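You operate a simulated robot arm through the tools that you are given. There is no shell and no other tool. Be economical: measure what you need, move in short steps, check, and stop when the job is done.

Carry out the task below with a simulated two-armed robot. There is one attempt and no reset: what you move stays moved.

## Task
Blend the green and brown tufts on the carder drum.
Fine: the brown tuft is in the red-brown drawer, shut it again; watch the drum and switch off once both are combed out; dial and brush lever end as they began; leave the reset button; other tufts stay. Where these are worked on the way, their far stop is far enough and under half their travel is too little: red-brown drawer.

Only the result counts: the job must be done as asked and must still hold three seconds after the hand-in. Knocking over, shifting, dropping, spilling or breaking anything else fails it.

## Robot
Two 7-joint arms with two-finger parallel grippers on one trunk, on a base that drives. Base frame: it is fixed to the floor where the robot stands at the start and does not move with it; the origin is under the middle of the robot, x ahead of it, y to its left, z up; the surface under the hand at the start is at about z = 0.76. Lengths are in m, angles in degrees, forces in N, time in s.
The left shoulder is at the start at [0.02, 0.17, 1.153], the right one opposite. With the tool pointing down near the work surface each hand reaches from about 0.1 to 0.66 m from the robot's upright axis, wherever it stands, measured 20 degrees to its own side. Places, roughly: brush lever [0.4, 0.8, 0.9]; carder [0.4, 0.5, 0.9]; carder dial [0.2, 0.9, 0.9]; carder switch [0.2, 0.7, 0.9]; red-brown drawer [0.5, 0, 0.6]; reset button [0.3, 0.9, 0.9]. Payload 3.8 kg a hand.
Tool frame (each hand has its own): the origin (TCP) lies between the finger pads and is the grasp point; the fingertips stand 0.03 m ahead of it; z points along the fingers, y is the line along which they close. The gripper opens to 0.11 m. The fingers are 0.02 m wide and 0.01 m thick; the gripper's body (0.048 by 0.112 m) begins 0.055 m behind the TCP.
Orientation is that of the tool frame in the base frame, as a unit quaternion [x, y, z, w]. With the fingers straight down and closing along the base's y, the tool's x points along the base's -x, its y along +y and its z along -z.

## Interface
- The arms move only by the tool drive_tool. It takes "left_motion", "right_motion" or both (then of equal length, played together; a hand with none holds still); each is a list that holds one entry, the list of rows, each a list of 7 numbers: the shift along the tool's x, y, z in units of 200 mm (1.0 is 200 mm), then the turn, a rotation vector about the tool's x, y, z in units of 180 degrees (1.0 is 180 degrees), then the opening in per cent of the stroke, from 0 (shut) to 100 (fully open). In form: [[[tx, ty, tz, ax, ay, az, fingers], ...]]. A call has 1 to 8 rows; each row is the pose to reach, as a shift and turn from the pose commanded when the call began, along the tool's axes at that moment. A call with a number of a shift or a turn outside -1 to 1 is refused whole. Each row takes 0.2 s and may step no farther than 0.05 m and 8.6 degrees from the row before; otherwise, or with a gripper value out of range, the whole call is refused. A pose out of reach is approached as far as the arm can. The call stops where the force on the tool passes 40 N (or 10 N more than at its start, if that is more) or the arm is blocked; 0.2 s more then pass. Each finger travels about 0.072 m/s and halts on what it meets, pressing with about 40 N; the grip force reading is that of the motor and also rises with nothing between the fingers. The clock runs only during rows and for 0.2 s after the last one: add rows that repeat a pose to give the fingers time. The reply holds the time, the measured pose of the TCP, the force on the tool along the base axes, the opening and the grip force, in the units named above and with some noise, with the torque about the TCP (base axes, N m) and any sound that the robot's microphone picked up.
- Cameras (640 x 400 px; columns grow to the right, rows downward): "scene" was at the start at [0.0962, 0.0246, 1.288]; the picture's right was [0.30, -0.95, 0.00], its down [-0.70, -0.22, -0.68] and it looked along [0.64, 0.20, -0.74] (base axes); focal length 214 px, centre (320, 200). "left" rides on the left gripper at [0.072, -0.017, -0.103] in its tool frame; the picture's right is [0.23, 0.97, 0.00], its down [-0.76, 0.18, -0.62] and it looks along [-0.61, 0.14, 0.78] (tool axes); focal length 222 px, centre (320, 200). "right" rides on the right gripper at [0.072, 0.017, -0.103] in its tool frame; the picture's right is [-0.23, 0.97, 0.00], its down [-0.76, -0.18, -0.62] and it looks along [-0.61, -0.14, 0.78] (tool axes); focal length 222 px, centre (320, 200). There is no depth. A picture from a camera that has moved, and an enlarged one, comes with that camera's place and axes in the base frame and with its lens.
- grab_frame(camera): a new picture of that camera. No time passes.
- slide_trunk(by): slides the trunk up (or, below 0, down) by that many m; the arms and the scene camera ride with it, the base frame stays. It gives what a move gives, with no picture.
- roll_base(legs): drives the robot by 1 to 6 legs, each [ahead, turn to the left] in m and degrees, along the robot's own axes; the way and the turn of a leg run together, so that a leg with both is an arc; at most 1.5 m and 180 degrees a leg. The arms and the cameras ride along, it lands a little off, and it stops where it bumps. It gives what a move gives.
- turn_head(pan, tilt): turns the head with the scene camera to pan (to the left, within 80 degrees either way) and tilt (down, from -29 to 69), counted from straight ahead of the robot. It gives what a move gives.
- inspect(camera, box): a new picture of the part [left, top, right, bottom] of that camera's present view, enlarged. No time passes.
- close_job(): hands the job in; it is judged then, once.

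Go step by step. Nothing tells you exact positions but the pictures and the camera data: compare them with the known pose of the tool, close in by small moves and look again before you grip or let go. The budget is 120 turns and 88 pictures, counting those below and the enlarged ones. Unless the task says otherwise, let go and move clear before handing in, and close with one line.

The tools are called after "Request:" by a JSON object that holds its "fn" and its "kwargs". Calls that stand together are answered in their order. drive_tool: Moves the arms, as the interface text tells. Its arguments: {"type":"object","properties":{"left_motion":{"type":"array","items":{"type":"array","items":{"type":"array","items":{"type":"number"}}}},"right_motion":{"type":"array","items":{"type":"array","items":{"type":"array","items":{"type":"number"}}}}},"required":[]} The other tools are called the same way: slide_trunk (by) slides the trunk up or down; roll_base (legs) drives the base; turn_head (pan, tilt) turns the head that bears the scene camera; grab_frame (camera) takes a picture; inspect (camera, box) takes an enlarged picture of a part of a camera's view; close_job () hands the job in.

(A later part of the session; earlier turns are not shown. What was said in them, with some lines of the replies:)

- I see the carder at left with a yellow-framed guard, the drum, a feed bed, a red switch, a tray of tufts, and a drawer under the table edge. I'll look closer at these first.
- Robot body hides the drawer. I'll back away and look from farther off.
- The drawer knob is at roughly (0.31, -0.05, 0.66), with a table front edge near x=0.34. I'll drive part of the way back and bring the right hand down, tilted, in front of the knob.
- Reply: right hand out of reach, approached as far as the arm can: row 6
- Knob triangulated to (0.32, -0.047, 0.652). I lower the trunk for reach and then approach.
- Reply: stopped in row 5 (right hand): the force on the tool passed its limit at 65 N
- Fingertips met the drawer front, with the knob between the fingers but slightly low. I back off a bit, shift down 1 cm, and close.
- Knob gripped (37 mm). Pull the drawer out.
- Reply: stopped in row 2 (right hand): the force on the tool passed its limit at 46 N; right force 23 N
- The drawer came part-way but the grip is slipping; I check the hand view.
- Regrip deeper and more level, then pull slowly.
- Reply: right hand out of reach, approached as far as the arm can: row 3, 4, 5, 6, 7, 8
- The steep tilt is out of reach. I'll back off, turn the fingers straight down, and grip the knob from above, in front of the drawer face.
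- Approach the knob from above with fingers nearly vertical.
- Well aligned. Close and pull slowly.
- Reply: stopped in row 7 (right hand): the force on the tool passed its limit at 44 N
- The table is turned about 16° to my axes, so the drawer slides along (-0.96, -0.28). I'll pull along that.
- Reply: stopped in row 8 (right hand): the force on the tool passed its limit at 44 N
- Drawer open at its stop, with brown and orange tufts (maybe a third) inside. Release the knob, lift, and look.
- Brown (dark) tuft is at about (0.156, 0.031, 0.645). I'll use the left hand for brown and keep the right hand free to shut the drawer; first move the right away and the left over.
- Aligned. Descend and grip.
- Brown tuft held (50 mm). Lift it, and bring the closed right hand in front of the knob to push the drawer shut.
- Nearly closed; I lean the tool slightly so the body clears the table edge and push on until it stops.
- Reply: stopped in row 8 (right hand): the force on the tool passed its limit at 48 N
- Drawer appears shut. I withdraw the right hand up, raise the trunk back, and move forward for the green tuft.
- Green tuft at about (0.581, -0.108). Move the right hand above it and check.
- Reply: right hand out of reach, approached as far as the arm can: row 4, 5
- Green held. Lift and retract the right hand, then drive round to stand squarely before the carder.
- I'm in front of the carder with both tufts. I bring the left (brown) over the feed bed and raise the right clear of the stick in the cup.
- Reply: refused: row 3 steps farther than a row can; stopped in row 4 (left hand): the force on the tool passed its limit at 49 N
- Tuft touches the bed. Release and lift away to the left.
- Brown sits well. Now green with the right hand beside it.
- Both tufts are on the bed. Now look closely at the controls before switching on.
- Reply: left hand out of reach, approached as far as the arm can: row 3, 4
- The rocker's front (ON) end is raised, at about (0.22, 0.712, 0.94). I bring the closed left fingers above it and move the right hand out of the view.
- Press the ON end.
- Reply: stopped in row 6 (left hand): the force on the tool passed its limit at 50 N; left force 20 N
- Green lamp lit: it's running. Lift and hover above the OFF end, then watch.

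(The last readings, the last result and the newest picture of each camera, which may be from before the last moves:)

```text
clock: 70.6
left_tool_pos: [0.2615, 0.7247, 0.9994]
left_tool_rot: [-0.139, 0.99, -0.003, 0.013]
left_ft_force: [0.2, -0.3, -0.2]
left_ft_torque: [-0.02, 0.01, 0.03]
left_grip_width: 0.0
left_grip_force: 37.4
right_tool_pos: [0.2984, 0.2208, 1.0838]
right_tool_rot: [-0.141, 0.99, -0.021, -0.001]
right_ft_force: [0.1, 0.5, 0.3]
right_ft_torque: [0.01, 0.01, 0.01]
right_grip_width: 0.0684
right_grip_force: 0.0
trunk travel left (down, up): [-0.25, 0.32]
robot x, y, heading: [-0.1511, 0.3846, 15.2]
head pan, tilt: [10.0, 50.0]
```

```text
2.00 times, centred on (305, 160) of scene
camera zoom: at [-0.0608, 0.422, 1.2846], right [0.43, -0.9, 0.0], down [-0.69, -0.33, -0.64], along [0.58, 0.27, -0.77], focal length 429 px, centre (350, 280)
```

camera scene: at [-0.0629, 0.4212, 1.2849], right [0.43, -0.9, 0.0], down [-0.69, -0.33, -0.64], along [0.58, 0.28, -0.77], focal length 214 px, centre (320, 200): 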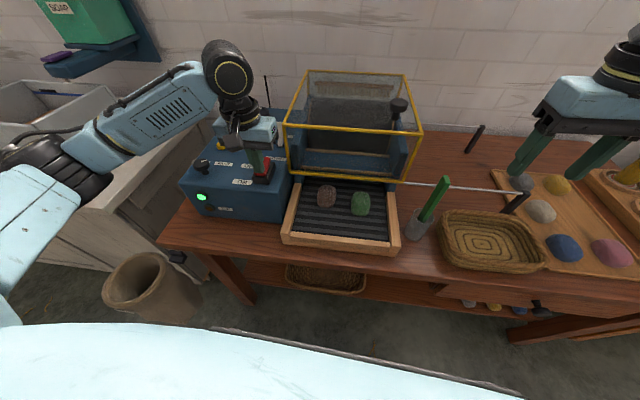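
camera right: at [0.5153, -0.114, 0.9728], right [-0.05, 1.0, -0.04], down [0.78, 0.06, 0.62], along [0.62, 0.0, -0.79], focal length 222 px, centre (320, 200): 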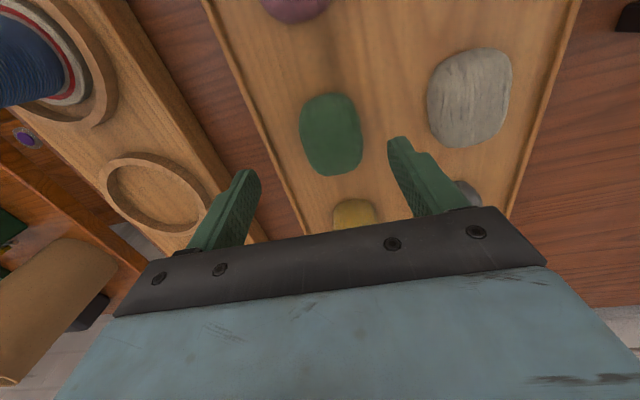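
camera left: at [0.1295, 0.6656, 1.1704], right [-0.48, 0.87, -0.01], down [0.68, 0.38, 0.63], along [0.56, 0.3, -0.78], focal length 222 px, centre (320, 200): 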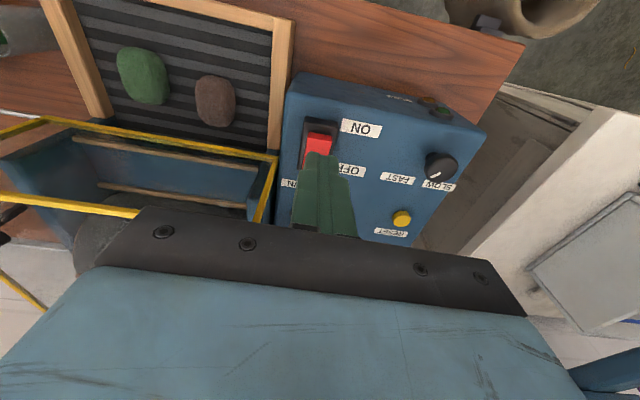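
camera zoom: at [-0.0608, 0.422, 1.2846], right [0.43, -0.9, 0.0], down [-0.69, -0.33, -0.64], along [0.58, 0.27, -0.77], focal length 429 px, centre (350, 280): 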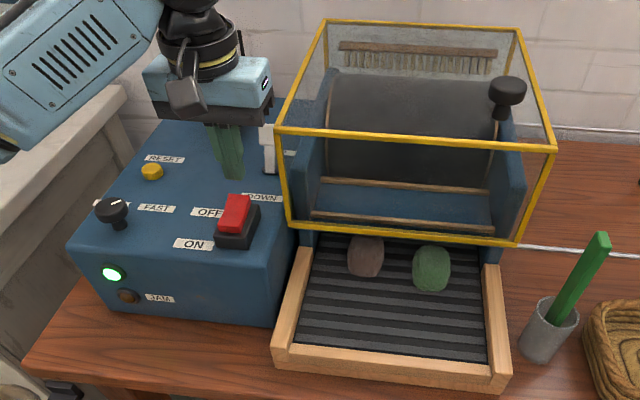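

The conveyor is feeding both in. Wait and watch.

Request:
{"fn": "drive_tool", "kwargs": {"left_motion": [[[0, 0, 0, 0, 0, 0, 0], [0, 0, 0, 0, 0, 0, 0], [0, 0, 0, 0, 0, 0, 0], [0, 0, 0, 0, 0, 0, 0], [0, 0, 0, 0, 0, 0, 0], [0, 0, 0, 0, 0, 0, 0]]]}}

Request:
{"fn": "inspect", "kwargs": {"camera": "scene", "box": [180, 60, 430, 260]}}

```text
clock: 72.0
left_tool_pos: [0.2624, 0.7242, 0.9977]
left_tool_rot: [-0.138, 0.99, -0.003, 0.014]
left_ft_force: [0.2, 0.0, -0.2]
left_ft_torque: [0.03, -0.02, -0.02]
left_grip_width: 0.0
left_grip_force: 37.7
right_tool_pos: [0.2984, 0.2199, 1.0842]
right_tool_rot: [-0.142, 0.99, -0.022, -0.001]
right_ft_force: [0.3, -0.2, 0.0]
right_ft_torque: [-0.01, -0.01, -0.01]
right_grip_width: 0.0683
right_grip_force: 0.1
trunk travel left (down, up): [-0.25, 0.32]
robot x, y, heading: [-0.1533, 0.3828, 15.5]
head pan, tilt: [10.0, 50.0]
```

```text
2.00 times, centred on (305, 160) of scene
camera zoom: at [-0.0608, 0.4222, 1.2847], right [0.43, -0.9, 0.0], down [-0.69, -0.33, -0.64], along [0.58, 0.27, -0.77], focal length 429 px, centre (350, 280)
```

zoom: 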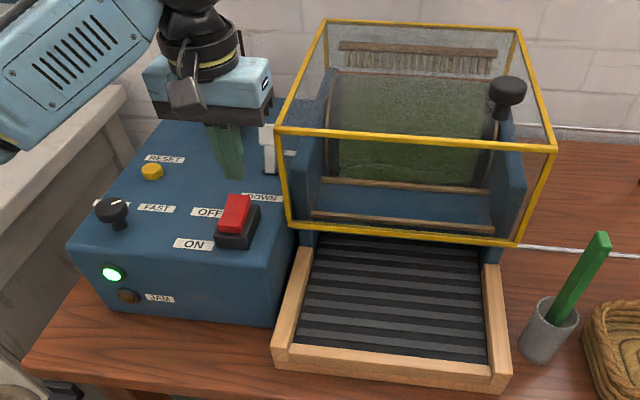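

Both tufts have gone in; the drum shows green fibre. Watch a little more.

Request:
{"fn": "drive_tool", "kwargs": {"left_motion": [[[0, 0, 0, 0, 0, 0, 0], [0, 0, 0, 0, 0, 0, 0], [0, 0, 0, 0, 0, 0, 0]]]}}

Request:
{"fn": "inspect", "kwargs": {"camera": "scene", "box": [290, 70, 430, 200]}}

```text
clock: 72.8
left_tool_pos: [0.2616, 0.7244, 0.9995]
left_tool_rot: [-0.139, 0.99, -0.003, 0.014]
left_ft_force: [0.4, -0.4, -1.2]
left_ft_torque: [0.01, 0.02, 0.03]
left_grip_width: 0.0
left_grip_force: 38.2
right_tool_pos: [0.2991, 0.2214, 1.0848]
right_tool_rot: [-0.142, 0.99, -0.023, -0.001]
right_ft_force: [-0.2, 0.5, 0.4]
right_ft_torque: [0.03, 0.03, 0.0]
right_grip_width: 0.0679
right_grip_force: 0.1
trunk travel left (down, up): [-0.25, 0.32]
robot x, y, heading: [-0.1508, 0.3815, 15.3]
head pan, tilt: [10.0, 50.0]
```

```text
3.08 times, centred on (360, 135) of scene
camera zoom: at [-0.0608, 0.4222, 1.2847], right [0.43, -0.9, 0.0], down [-0.69, -0.33, -0.64], along [0.58, 0.27, -0.77], focal length 660 px, centre (197, 400)
```

zoom: 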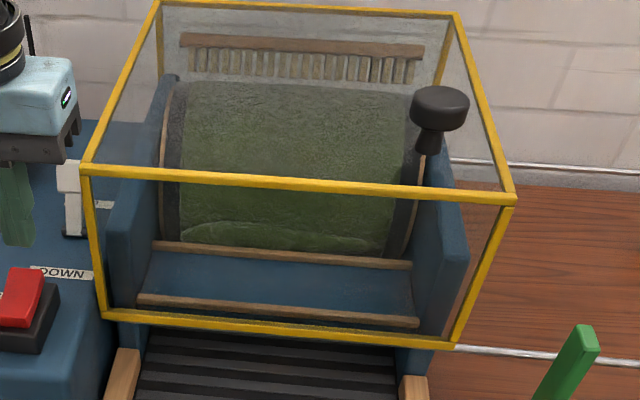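

Request:
{"fn": "drive_tool", "kwargs": {"left_motion": [[[0, 0, 0, 0, 0, 0, 0], [0, 0, 0, 0, 0, 0, 0], [0, 0, 0, 0, 0, 0, 0], [0, 0, 0, 0, 0, 0, 0]]]}}

Request:
{"fn": "inspect", "kwargs": {"camera": "scene", "box": [290, 70, 430, 200]}}

```text
clock: 73.8
left_tool_pos: [0.2623, 0.7237, 0.9988]
left_tool_rot: [-0.138, 0.99, -0.003, 0.015]
left_ft_force: [0.6, 0.3, -0.2]
left_ft_torque: [0.02, 0.01, 0.02]
left_grip_width: 0.0001
left_grip_force: 38.2
right_tool_pos: [0.2981, 0.2205, 1.0845]
right_tool_rot: [-0.142, 0.99, -0.023, 0.0]
right_ft_force: [-0.7, 0.5, 0.2]
right_ft_torque: [-0.01, 0.02, 0.0]
right_grip_width: 0.0684
right_grip_force: 0.1
trunk travel left (down, up): [-0.25, 0.32]
robot x, y, heading: [-0.1503, 0.3845, 15.3]
head pan, tilt: [10.0, 50.0]
```

```text
3.08 times, centred on (360, 135) of scene
camera zoom: at [-0.0608, 0.4222, 1.2847], right [0.43, -0.9, 0.0], down [-0.69, -0.33, -0.64], along [0.58, 0.27, -0.77], focal length 660 px, centre (197, 400)
```

zoom: 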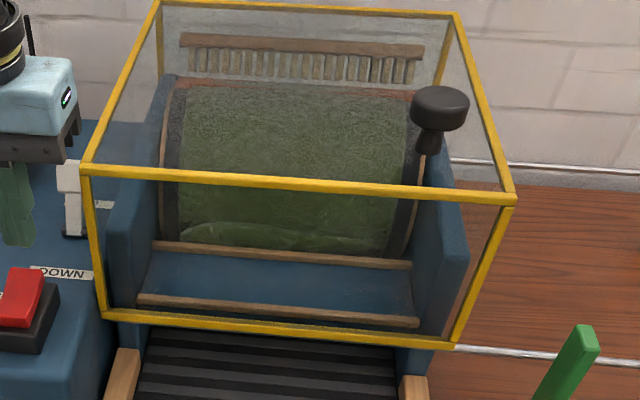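

Request:
{"fn": "drive_tool", "kwargs": {"left_motion": [[[0, 0, 0, 0, 0, 0, 0], [0, 0, 0, 0, 0, 0, 0], [0, 0, 0, 0, 0, 0, 0], [0, 0, 0, 0, 0, 0, 0], [0, 0, 0, 0, 0, 0, 0]]]}}

Request:
{"fn": "inspect", "kwargs": {"camera": "scene", "box": [290, 70, 430, 200]}}

```text
clock: 75.0
left_tool_pos: [0.2619, 0.7231, 0.9986]
left_tool_rot: [-0.138, 0.99, -0.004, 0.014]
left_ft_force: [0.5, 0.6, -0.6]
left_ft_torque: [0.01, -0.01, -0.05]
left_grip_width: 0.0001
left_grip_force: 37.9
right_tool_pos: [0.2991, 0.2214, 1.0852]
right_tool_rot: [-0.142, 0.99, -0.022, 0.001]
right_ft_force: [-0.3, -0.5, -0.6]
right_ft_torque: [-0.03, 0.03, 0.01]
right_grip_width: 0.0683
right_grip_force: 0.0
trunk travel left (down, up): [-0.25, 0.32]
robot x, y, heading: [-0.1516, 0.3805, 15.5]
head pan, tilt: [10.0, 50.0]
```

```text
3.08 times, centred on (360, 135) of scene
camera zoom: at [-0.0608, 0.4222, 1.2847], right [0.43, -0.9, 0.0], down [-0.69, -0.33, -0.64], along [0.58, 0.27, -0.77], focal length 660 px, centre (197, 400)
```

zoom: 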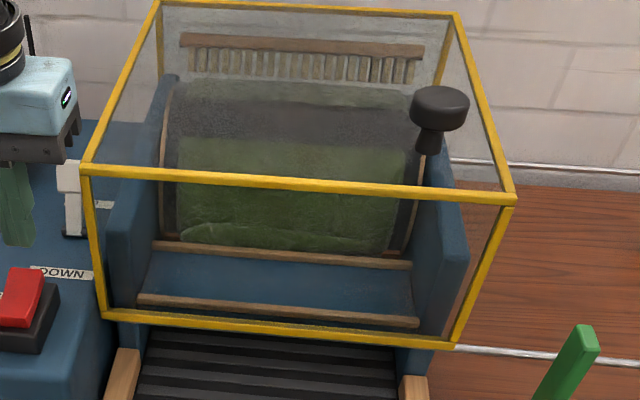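

Request:
{"fn": "drive_tool", "kwargs": {"left_motion": [[[0, 0, 0, 0, 0, 0, 0], [0, 0, 0, 0, 0, 0, 0], [0, 0, 0, 0, 0, 0, 0], [0, 0, 0, 0, 0, 0, 0], [0, 0, 0, 0, 0, 0, 0]]]}}

Request:
{"fn": "inspect", "kwargs": {"camera": "scene", "box": [180, 60, 430, 260]}}

```text
clock: 76.2
left_tool_pos: [0.2623, 0.7244, 0.9991]
left_tool_rot: [-0.139, 0.99, -0.003, 0.014]
left_ft_force: [0.4, -0.5, -0.1]
left_ft_torque: [0.02, 0.0, 0.0]
left_grip_width: 0.0001
left_grip_force: 37.9
right_tool_pos: [0.2993, 0.2199, 1.0843]
right_tool_rot: [-0.141, 0.99, -0.022, 0.0]
right_ft_force: [-0.4, 0.1, 1.1]
right_ft_torque: [0.01, 0.01, 0.0]
right_grip_width: 0.0684
right_grip_force: 0.1
trunk travel left (down, up): [-0.25, 0.32]
robot x, y, heading: [-0.1541, 0.3819, 15.2]
head pan, tilt: [10.0, 50.0]
```

```text
2.00 times, centred on (305, 160) of scene
camera zoom: at [-0.0608, 0.4222, 1.2847], right [0.43, -0.9, 0.0], down [-0.69, -0.33, -0.64], along [0.58, 0.27, -0.77], focal length 429 px, centre (350, 280)
```

zoom: 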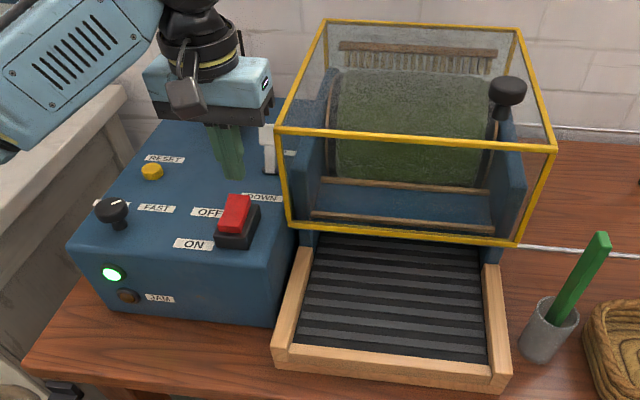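

Request:
{"fn": "inspect", "kwargs": {"camera": "scene", "box": [310, 90, 400, 170]}}

```text
5.00 times, centred on (355, 130) of scene
camera zoom: at [-0.0608, 0.4222, 1.2847], right [0.43, -0.9, 0.0], down [-0.69, -0.33, -0.64], along [0.58, 0.27, -0.77], focal length 1072 px, centre (145, 550)
```

zoom: 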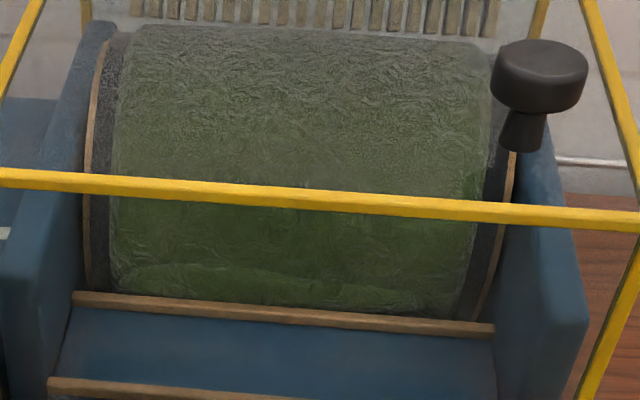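

Request:
{"fn": "drive_tool", "kwargs": {"left_motion": [[[0, 0, 0, 0, 0, 0, 0], [0, 0, 0, 0, 0, 0, 0], [0, 0, 0, 0, 0, 0, 0], [0, 0, 0, 0, 0, 0, 0], [0, 0, 0, 0, 0, 0, 0]]]}}

Request:
{"fn": "inspect", "kwargs": {"camera": "scene", "box": [310, 90, 400, 170]}}

```text
clock: 77.4
left_tool_pos: [0.2613, 0.7239, 0.9984]
left_tool_rot: [-0.138, 0.99, -0.004, 0.014]
left_ft_force: [0.1, 0.6, -0.2]
left_ft_torque: [-0.01, 0.02, 0.01]
left_grip_width: 0.0
left_grip_force: 38.0
right_tool_pos: [0.2988, 0.22, 1.0843]
right_tool_rot: [-0.142, 0.99, -0.022, 0.0]
right_ft_force: [0.0, -0.4, 0.5]
right_ft_torque: [-0.02, 0.01, -0.02]
right_grip_width: 0.0682
right_grip_force: 0.2
trunk travel left (down, up): [-0.25, 0.32]
robot x, y, heading: [-0.1493, 0.384, 15.3]
head pan, tilt: [10.0, 50.0]
```

```text
5.00 times, centred on (355, 130) of scene
camera zoom: at [-0.0608, 0.4222, 1.2847], right [0.43, -0.9, 0.0], down [-0.69, -0.33, -0.64], along [0.58, 0.27, -0.77], focal length 1072 px, centre (145, 550)
```

zoom: 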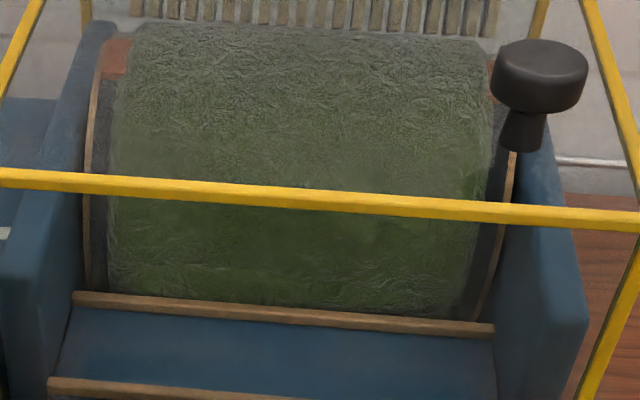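

The batt is thickening and becoming more muted. One more interval to see whether it still changes.

Request:
{"fn": "drive_tool", "kwargs": {"left_motion": [[[0, 0, 0, 0, 0, 0, 0], [0, 0, 0, 0, 0, 0, 0], [0, 0, 0, 0, 0, 0, 0], [0, 0, 0, 0, 0, 0, 0], [0, 0, 0, 0, 0, 0, 0], [0, 0, 0, 0, 0, 0, 0]]]}}

Request:
{"fn": "inspect", "kwargs": {"camera": "scene", "box": [310, 90, 400, 170]}}

```text
clock: 78.8
left_tool_pos: [0.2624, 0.7225, 0.9982]
left_tool_rot: [-0.138, 0.99, -0.004, 0.014]
left_ft_force: [0.0, -0.2, -0.8]
left_ft_torque: [0.01, 0.03, -0.01]
left_grip_width: 0.0001
left_grip_force: 37.3
right_tool_pos: [0.2981, 0.2217, 1.0848]
right_tool_rot: [-0.142, 0.99, -0.023, 0.0]
right_ft_force: [-0.8, 0.5, 0.1]
right_ft_torque: [0.01, -0.03, 0.01]
right_grip_width: 0.0682
right_grip_force: 0.0
trunk travel left (down, up): [-0.25, 0.32]
robot x, y, heading: [-0.151, 0.3853, 15.6]
head pan, tilt: [10.0, 50.0]
```

```text
5.00 times, centred on (355, 130) of scene
camera zoom: at [-0.0608, 0.4222, 1.2847], right [0.43, -0.9, 0.0], down [-0.69, -0.33, -0.64], along [0.58, 0.27, -0.77], focal length 1072 px, centre (145, 550)
```

zoom: 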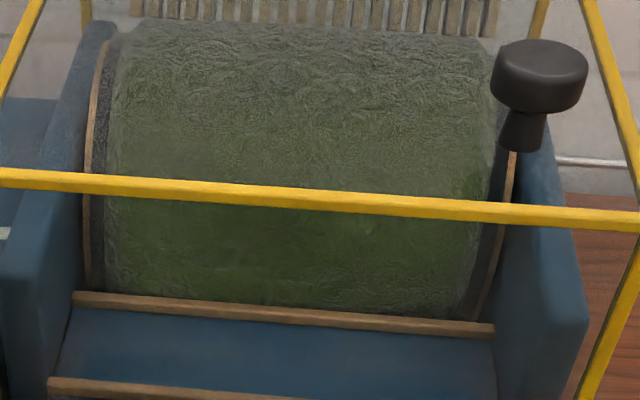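

Still slowly widening; keep watching.

Request:
{"fn": "drive_tool", "kwargs": {"left_motion": [[[0, 0, 0, 0, 0, 0, 0], [0, 0, 0, 0, 0, 0, 0], [0, 0, 0, 0, 0, 0, 0], [0, 0, 0, 0, 0, 0, 0], [0, 0, 0, 0, 0, 0, 0], [0, 0, 0, 0, 0, 0, 0]]]}}

Request:
{"fn": "inspect", "kwargs": {"camera": "scene", "box": [310, 90, 400, 170]}}

```text
clock: 80.2
left_tool_pos: [0.2617, 0.7243, 0.9986]
left_tool_rot: [-0.139, 0.99, -0.004, 0.013]
left_ft_force: [-0.4, 0.0, -0.2]
left_ft_torque: [0.0, -0.01, 0.02]
left_grip_width: 0.0
left_grip_force: 37.5
right_tool_pos: [0.2989, 0.2205, 1.085]
right_tool_rot: [-0.141, 0.99, -0.022, -0.001]
right_ft_force: [1.3, -0.3, 0.2]
right_ft_torque: [0.0, -0.01, 0.02]
right_grip_width: 0.0683
right_grip_force: 0.0
trunk travel left (down, up): [-0.25, 0.32]
robot x, y, heading: [-0.1464, 0.384, 15.4]
head pan, tilt: [10.0, 50.0]
```

```text
5.00 times, centred on (355, 130) of scene
camera zoom: at [-0.0608, 0.4222, 1.2847], right [0.43, -0.9, 0.0], down [-0.69, -0.33, -0.64], along [0.58, 0.27, -0.77], focal length 1072 px, centre (145, 550)
```

zoom: 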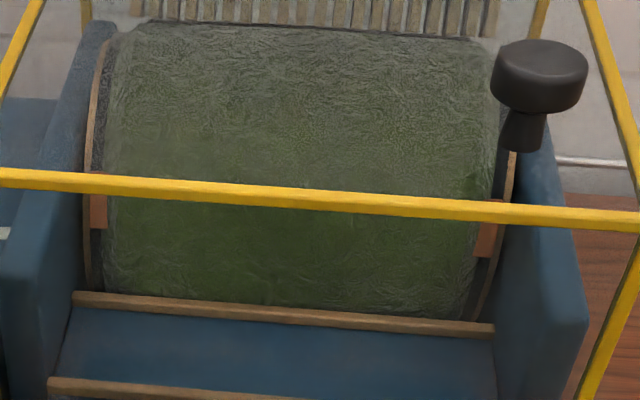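

Request:
{"fn": "drive_tool", "kwargs": {"left_motion": [[[0, 0, 0, 0, 0, 0, 0], [0, 0, 0, 0, 0, 0, 0], [0, 0, 0, 0, 0, 0, 0], [0, 0, 0, 0, 0, 0, 0], [0, 0, 0, 0, 0, 0, 0], [0, 0, 0, 0, 0, 0, 0]]]}}

Request:
{"fn": "inspect", "kwargs": {"camera": "scene", "box": [310, 90, 400, 170]}}

```text
clock: 81.6
left_tool_pos: [0.2612, 0.7251, 0.9991]
left_tool_rot: [-0.138, 0.99, -0.003, 0.013]
left_ft_force: [-1.1, 0.1, -0.7]
left_ft_torque: [0.04, -0.02, 0.0]
left_grip_width: 0.0002
left_grip_force: 37.4
right_tool_pos: [0.298, 0.22, 1.0847]
right_tool_rot: [-0.141, 0.99, -0.022, 0.0]
right_ft_force: [0.2, -0.6, -0.2]
right_ft_torque: [-0.01, -0.02, 0.02]
right_grip_width: 0.0679
right_grip_force: 0.0
trunk travel left (down, up): [-0.25, 0.32]
robot x, y, heading: [-0.1529, 0.3817, 15.4]
head pan, tilt: [10.0, 50.0]
```

```text
5.00 times, centred on (355, 130) of scene
camera zoom: at [-0.0608, 0.4222, 1.2847], right [0.43, -0.9, 0.0], down [-0.69, -0.33, -0.64], along [0.58, 0.27, -0.77], focal length 1072 px, centre (145, 550)
```

zoom: 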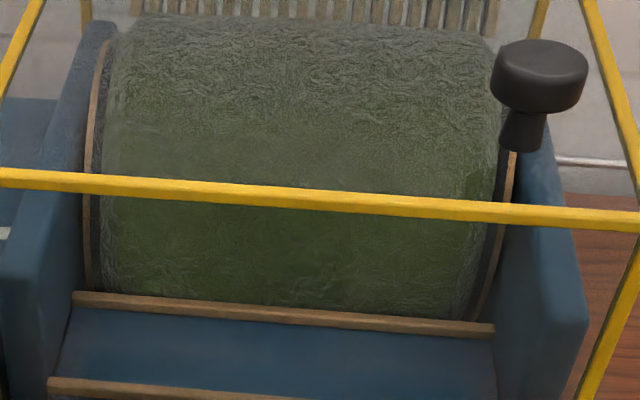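

Layer still thickening a little; keep going.

Request:
{"fn": "drive_tool", "kwargs": {"left_motion": [[[0, 0, 0, 0, 0, 0, 0], [0, 0, 0, 0, 0, 0, 0], [0, 0, 0, 0, 0, 0, 0], [0, 0, 0, 0, 0, 0, 0], [0, 0, 0, 0, 0, 0, 0], [0, 0, 0, 0, 0, 0, 0], [0, 0, 0, 0, 0, 0, 0], [0, 0, 0, 0, 0, 0, 0]]]}}

Request:
{"fn": "inspect", "kwargs": {"camera": "scene", "box": [310, 90, 400, 170]}}

```text
clock: 83.4
left_tool_pos: [0.263, 0.7234, 0.9986]
left_tool_rot: [-0.139, 0.99, -0.003, 0.014]
left_ft_force: [0.9, -0.8, -0.3]
left_ft_torque: [-0.01, 0.02, -0.02]
left_grip_width: 0.0002
left_grip_force: 37.7
right_tool_pos: [0.299, 0.2202, 1.0856]
right_tool_rot: [-0.142, 0.99, -0.022, 0.0]
right_ft_force: [0.4, -0.4, -0.7]
right_ft_torque: [0.0, 0.04, 0.0]
right_grip_width: 0.0683
right_grip_force: 0.1
trunk travel left (down, up): [-0.25, 0.32]
robot x, y, heading: [-0.151, 0.3809, 15.4]
head pan, tilt: [10.0, 50.0]
```

```text
5.00 times, centred on (355, 130) of scene
camera zoom: at [-0.0608, 0.4222, 1.2847], right [0.43, -0.9, 0.0], down [-0.69, -0.33, -0.64], along [0.58, 0.27, -0.77], focal length 1072 px, centre (145, 550)
```

zoom: 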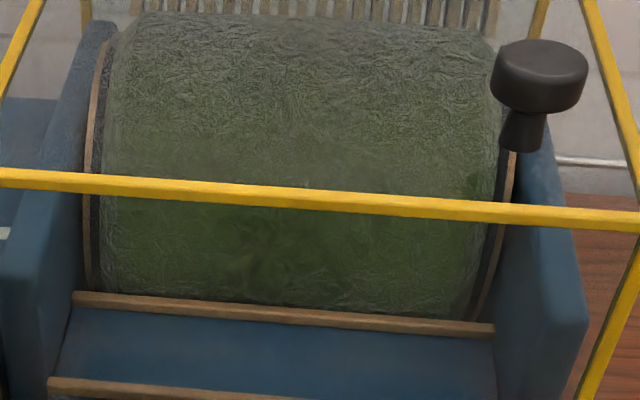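

Request:
{"fn": "drive_tool", "kwargs": {"left_motion": [[[0, 0, 0, 0, 0, 0, 0], [0, 0, 0, 0, 0, 0, 0], [0, 0, 0, 0, 0, 0, 0], [0, 0, 0, 0, 0, 0, 0], [0, 0, 0, 0, 0, 0, 0], [0, 0, 0, 0, 0, 0, 0], [0, 0, 0, 0, 0, 0, 0], [0, 0, 0, 0, 0, 0, 0]]]}}

Request:
{"fn": "inspect", "kwargs": {"camera": "scene", "box": [310, 90, 400, 170]}}

```text
clock: 85.2
left_tool_pos: [0.2615, 0.7227, 0.9993]
left_tool_rot: [-0.138, 0.99, -0.003, 0.014]
left_ft_force: [1.3, -0.5, -0.1]
left_ft_torque: [-0.01, -0.01, 0.01]
left_grip_width: 0.0
left_grip_force: 37.7
right_tool_pos: [0.2993, 0.2208, 1.0849]
right_tool_rot: [-0.141, 0.99, -0.022, 0.0]
right_ft_force: [-0.4, 0.4, -0.3]
right_ft_torque: [-0.02, -0.01, 0.0]
right_grip_width: 0.0682
right_grip_force: 0.1
trunk travel left (down, up): [-0.25, 0.32]
robot x, y, heading: [-0.1481, 0.3831, 15.0]
head pan, tilt: [10.0, 50.0]
```

```text
5.00 times, centred on (355, 130) of scene
camera zoom: at [-0.0608, 0.4222, 1.2847], right [0.43, -0.9, 0.0], down [-0.69, -0.33, -0.64], along [0.58, 0.27, -0.77], focal length 1072 px, centre (145, 550)
```

zoom: 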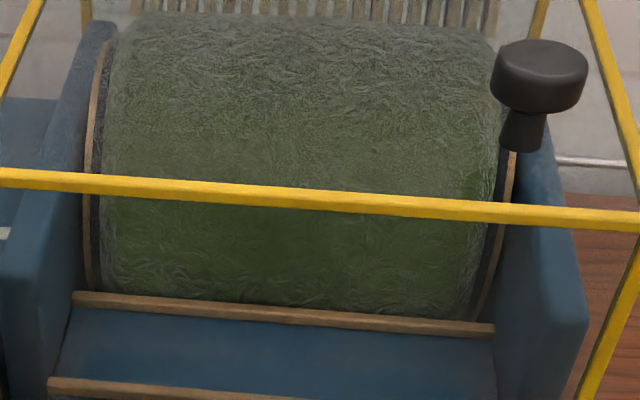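

No further change: batt uniform and stable. Switch off now by pressing the rear end.

Request:
{"fn": "drive_tool", "kwargs": {"left_motion": [[[0, 0, 0.1, 0, 0, 0, 0], [0, 0, 0.15, 0, 0, 0, 0], [0, 0, 0.19, 0, 0, 0, 0], [0, 0, 0.22, 0, 0, 0, 0], [0, 0, 0.24, 0, 0, 0, 0]]]}}

Request:
{"fn": "inspect", "kwargs": {"camera": "scene", "box": [180, 60, 430, 260]}}

```text
clock: 86.2
left_tool_pos: [0.2624, 0.7233, 0.9653]
left_tool_rot: [-0.137, 0.99, -0.005, 0.022]
left_ft_force: [-11.8, -3.8, 12.0]
left_ft_torque: [-0.03, 0.38, 0.07]
left_grip_width: 0.0001
left_grip_force: 37.7
right_tool_pos: [0.2968, 0.2198, 1.0852]
right_tool_rot: [-0.142, 0.99, -0.021, 0.001]
right_ft_force: [0.2, 1.0, -0.8]
right_ft_torque: [0.01, 0.01, 0.0]
right_grip_width: 0.068
right_grip_force: 0.1
trunk travel left (down, up): [-0.25, 0.32]
robot x, y, heading: [-0.1488, 0.3792, 15.2]
head pan, tilt: [10.0, 50.0]
stopped in row 5 (left hand): the force on the tool passed its limit at 46 N (the readings are from after the stop); the commanded pose is now the measured one
```

```text
2.00 times, centred on (305, 160) of scene
camera zoom: at [-0.0631, 0.4213, 1.2848], right [0.43, -0.9, 0.0], down [-0.69, -0.33, -0.64], along [0.58, 0.28, -0.77], focal length 429 px, centre (350, 280)
```

zoom: 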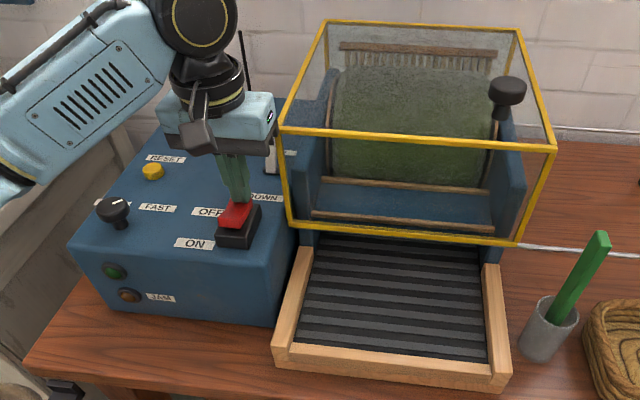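

Lamp is off. I lift the hand clear, back off slightly, and check the switch, lever, drawer and the other tufts.

Request:
{"fn": "drive_tool", "kwargs": {"left_motion": [[[0, 0, -0.15, 0, 0, 0, 0], [0, 0, -0.35, 0, 0, 0, 0], [0.15, 0, -0.5, 0, 0, 0, 0], [0.35, 0, -0.6, 0, 0, 0, 0], [0.55, 0, -0.6, 0, 0, 0, 0]]]}}

Request:
{"fn": "roll_base", "kwargs": {"legs": [[-0.4, 0]]}}

Request:
{"fn": "turn_head", "kwargs": {"pan": -12, "tilt": 40}}

Request:
{"fn": "grab_frame", "kwargs": {"camera": "scene"}}

```text
clock: 87.5
left_tool_pos: [0.151, 0.6948, 1.0787]
left_tool_rot: [-0.139, 0.99, -0.005, 0.021]
left_ft_force: [0.2, 0.3, 0.2]
left_ft_torque: [-0.01, 0.02, 0.0]
left_grip_width: 0.0
left_grip_force: 37.9
right_tool_pos: [0.2977, 0.2209, 1.0846]
right_tool_rot: [-0.141, 0.99, -0.022, 0.0]
right_ft_force: [0.0, 0.2, -0.6]
right_ft_torque: [0.01, -0.05, 0.0]
right_grip_width: 0.0681
right_grip_force: 0.1
trunk travel left (down, up): [-0.25, 0.32]
robot x, y, heading: [-0.1515, 0.3836, 15.5]
head pan, tilt: [10.0, 50.0]
```

```text
clock: 89.9
left_tool_pos: [-0.2308, 0.5887, 1.0776]
left_tool_rot: [-0.137, 0.99, -0.006, 0.02]
left_ft_force: [-0.2, 0.0, -0.1]
left_ft_torque: [0.01, -0.03, -0.02]
left_grip_width: 0.0
left_grip_force: 37.1
right_tool_pos: [-0.0879, 0.1148, 1.0847]
right_tool_rot: [-0.14, 0.99, -0.023, 0.001]
right_ft_force: [-0.3, -0.5, -0.1]
right_ft_torque: [0.0, -0.03, 0.0]
right_grip_width: 0.0683
right_grip_force: 0.2
trunk travel left (down, up): [-0.25, 0.32]
robot x, y, heading: [-0.5341, 0.2774, 15.2]
head pan, tilt: [10.0, 50.0]
```

```text
clock: 90.8
left_tool_pos: [-0.2298, 0.5893, 1.0774]
left_tool_rot: [-0.137, 0.99, -0.005, 0.021]
left_ft_force: [0.5, 0.4, 0.4]
left_ft_torque: [0.04, 0.02, -0.03]
left_grip_width: 0.0
left_grip_force: 37.4
right_tool_pos: [-0.0866, 0.1158, 1.0839]
right_tool_rot: [-0.141, 0.99, -0.022, -0.001]
right_ft_force: [-0.9, 0.1, -0.4]
right_ft_torque: [0.03, 0.0, 0.0]
right_grip_width: 0.0683
right_grip_force: 0.0
trunk travel left (down, up): [-0.25, 0.32]
robot x, y, heading: [-0.533, 0.2802, 15.1]
head pan, tilt: [-12.0, 40.0]
```

```text
14 pictures are left
camera scene: at [-0.4307, 0.2895, 1.2988], right [0.05, -1.0, 0.0], down [-0.64, -0.03, -0.77], along [0.76, 0.04, -0.64], focal length 214 px, centre (320, 200)
```

scene: 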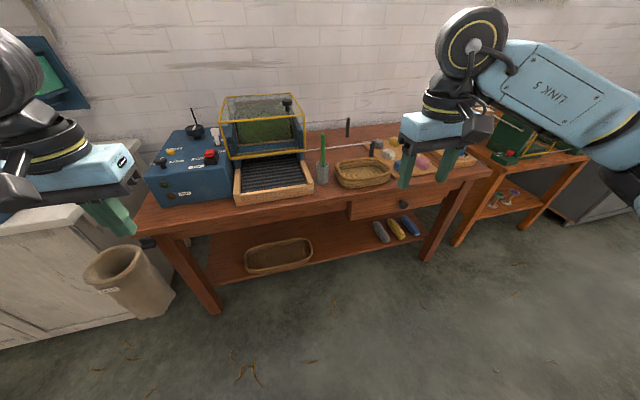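

Request:
{"fn": "inspect", "kwargs": {"camera": "scene", "box": [320, 130, 500, 250]}}

Request:
{"fn": "inspect", "kwargs": {"camera": "scene", "box": [135, 85, 325, 215]}}

```text
3.33 times, centred on (410, 190) of scene
camera zoom: at [-0.4307, 0.2895, 1.2988], right [0.05, -1.0, 0.0], down [-0.64, -0.03, -0.77], along [0.76, 0.04, -0.64], focal length 715 px, centre (20, 233)
```

zoom: 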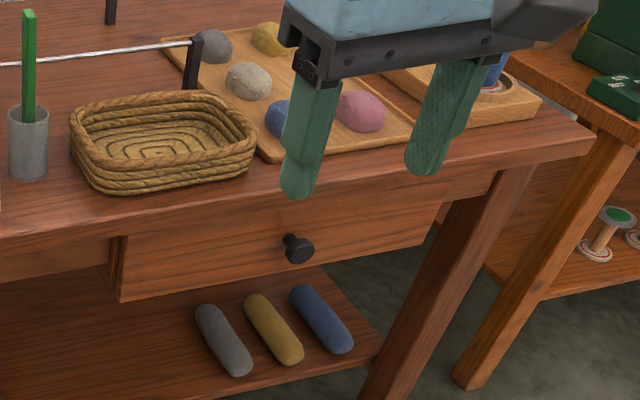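

```text
3.08 times, centred on (230, 150) of scene
camera zoom: at [-0.4307, 0.2895, 1.2988], right [0.05, -1.0, 0.0], down [-0.64, -0.03, -0.77], along [0.76, 0.04, -0.64], focal length 660 px, centre (597, 354)
```

zoom: 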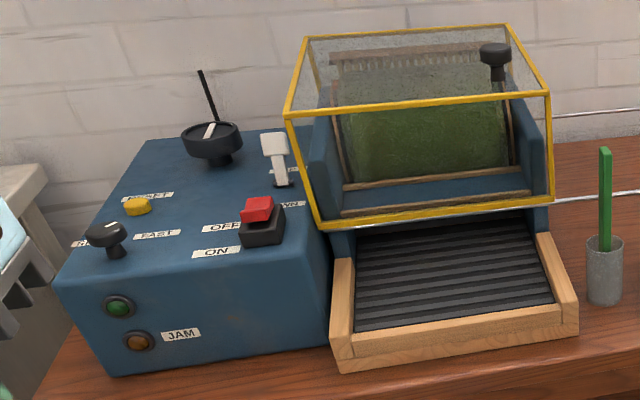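

Request:
{"fn": "inspect", "kwargs": {"camera": "scene", "box": [335, 185, 395, 225]}}

Request:
{"fn": "inspect", "kwargs": {"camera": "scene", "box": [420, 170, 480, 210]}}

```text
10.00 times, centred on (365, 205) of scene
camera zoom: at [-0.4307, 0.2895, 1.2988], right [0.05, -1.0, 0.0], down [-0.64, -0.03, -0.77], along [0.76, 0.04, -0.64], focal length 2145 px, centre (-130, 150)
```

zoom: 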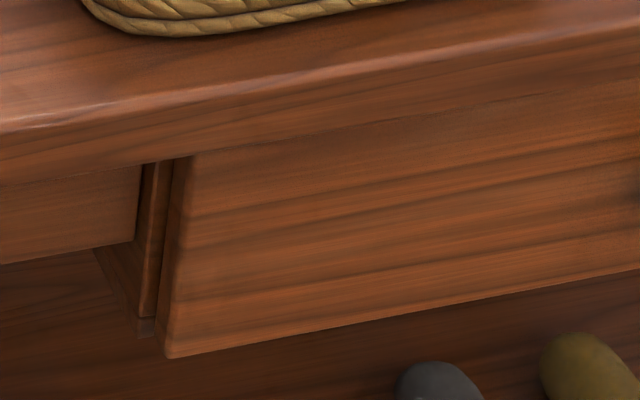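

```text
10.00 times, centred on (450, 190) of scene
camera zoom: at [-0.4307, 0.2895, 1.2988], right [0.05, -1.0, 0.0], down [-0.64, -0.03, -0.77], along [0.76, 0.04, -0.64], focal length 2145 px, centre (-980, 300)
```

zoom: 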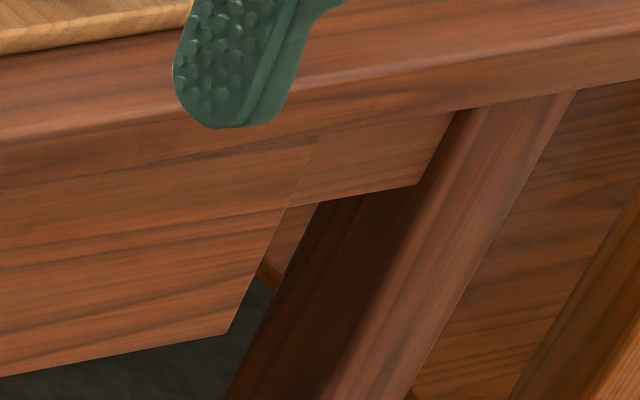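

The drawer's front corner is back where it was in the first pictures. The lamp is off, the bed is empty, the batt is on the drum, and the dial, lever and reset button look untouched. Both hands are clear, so I'm handing in.

Request:
{"fn": "close_job", "kwargs": {}}

```text
The job is handed in.
```

I blended the green and brown tufts on the carder drum. I switched it off once the batt stopped changing, the red-brown drawer is shut again, and I did not touch the dial, brush lever, reset button or the other tufts.
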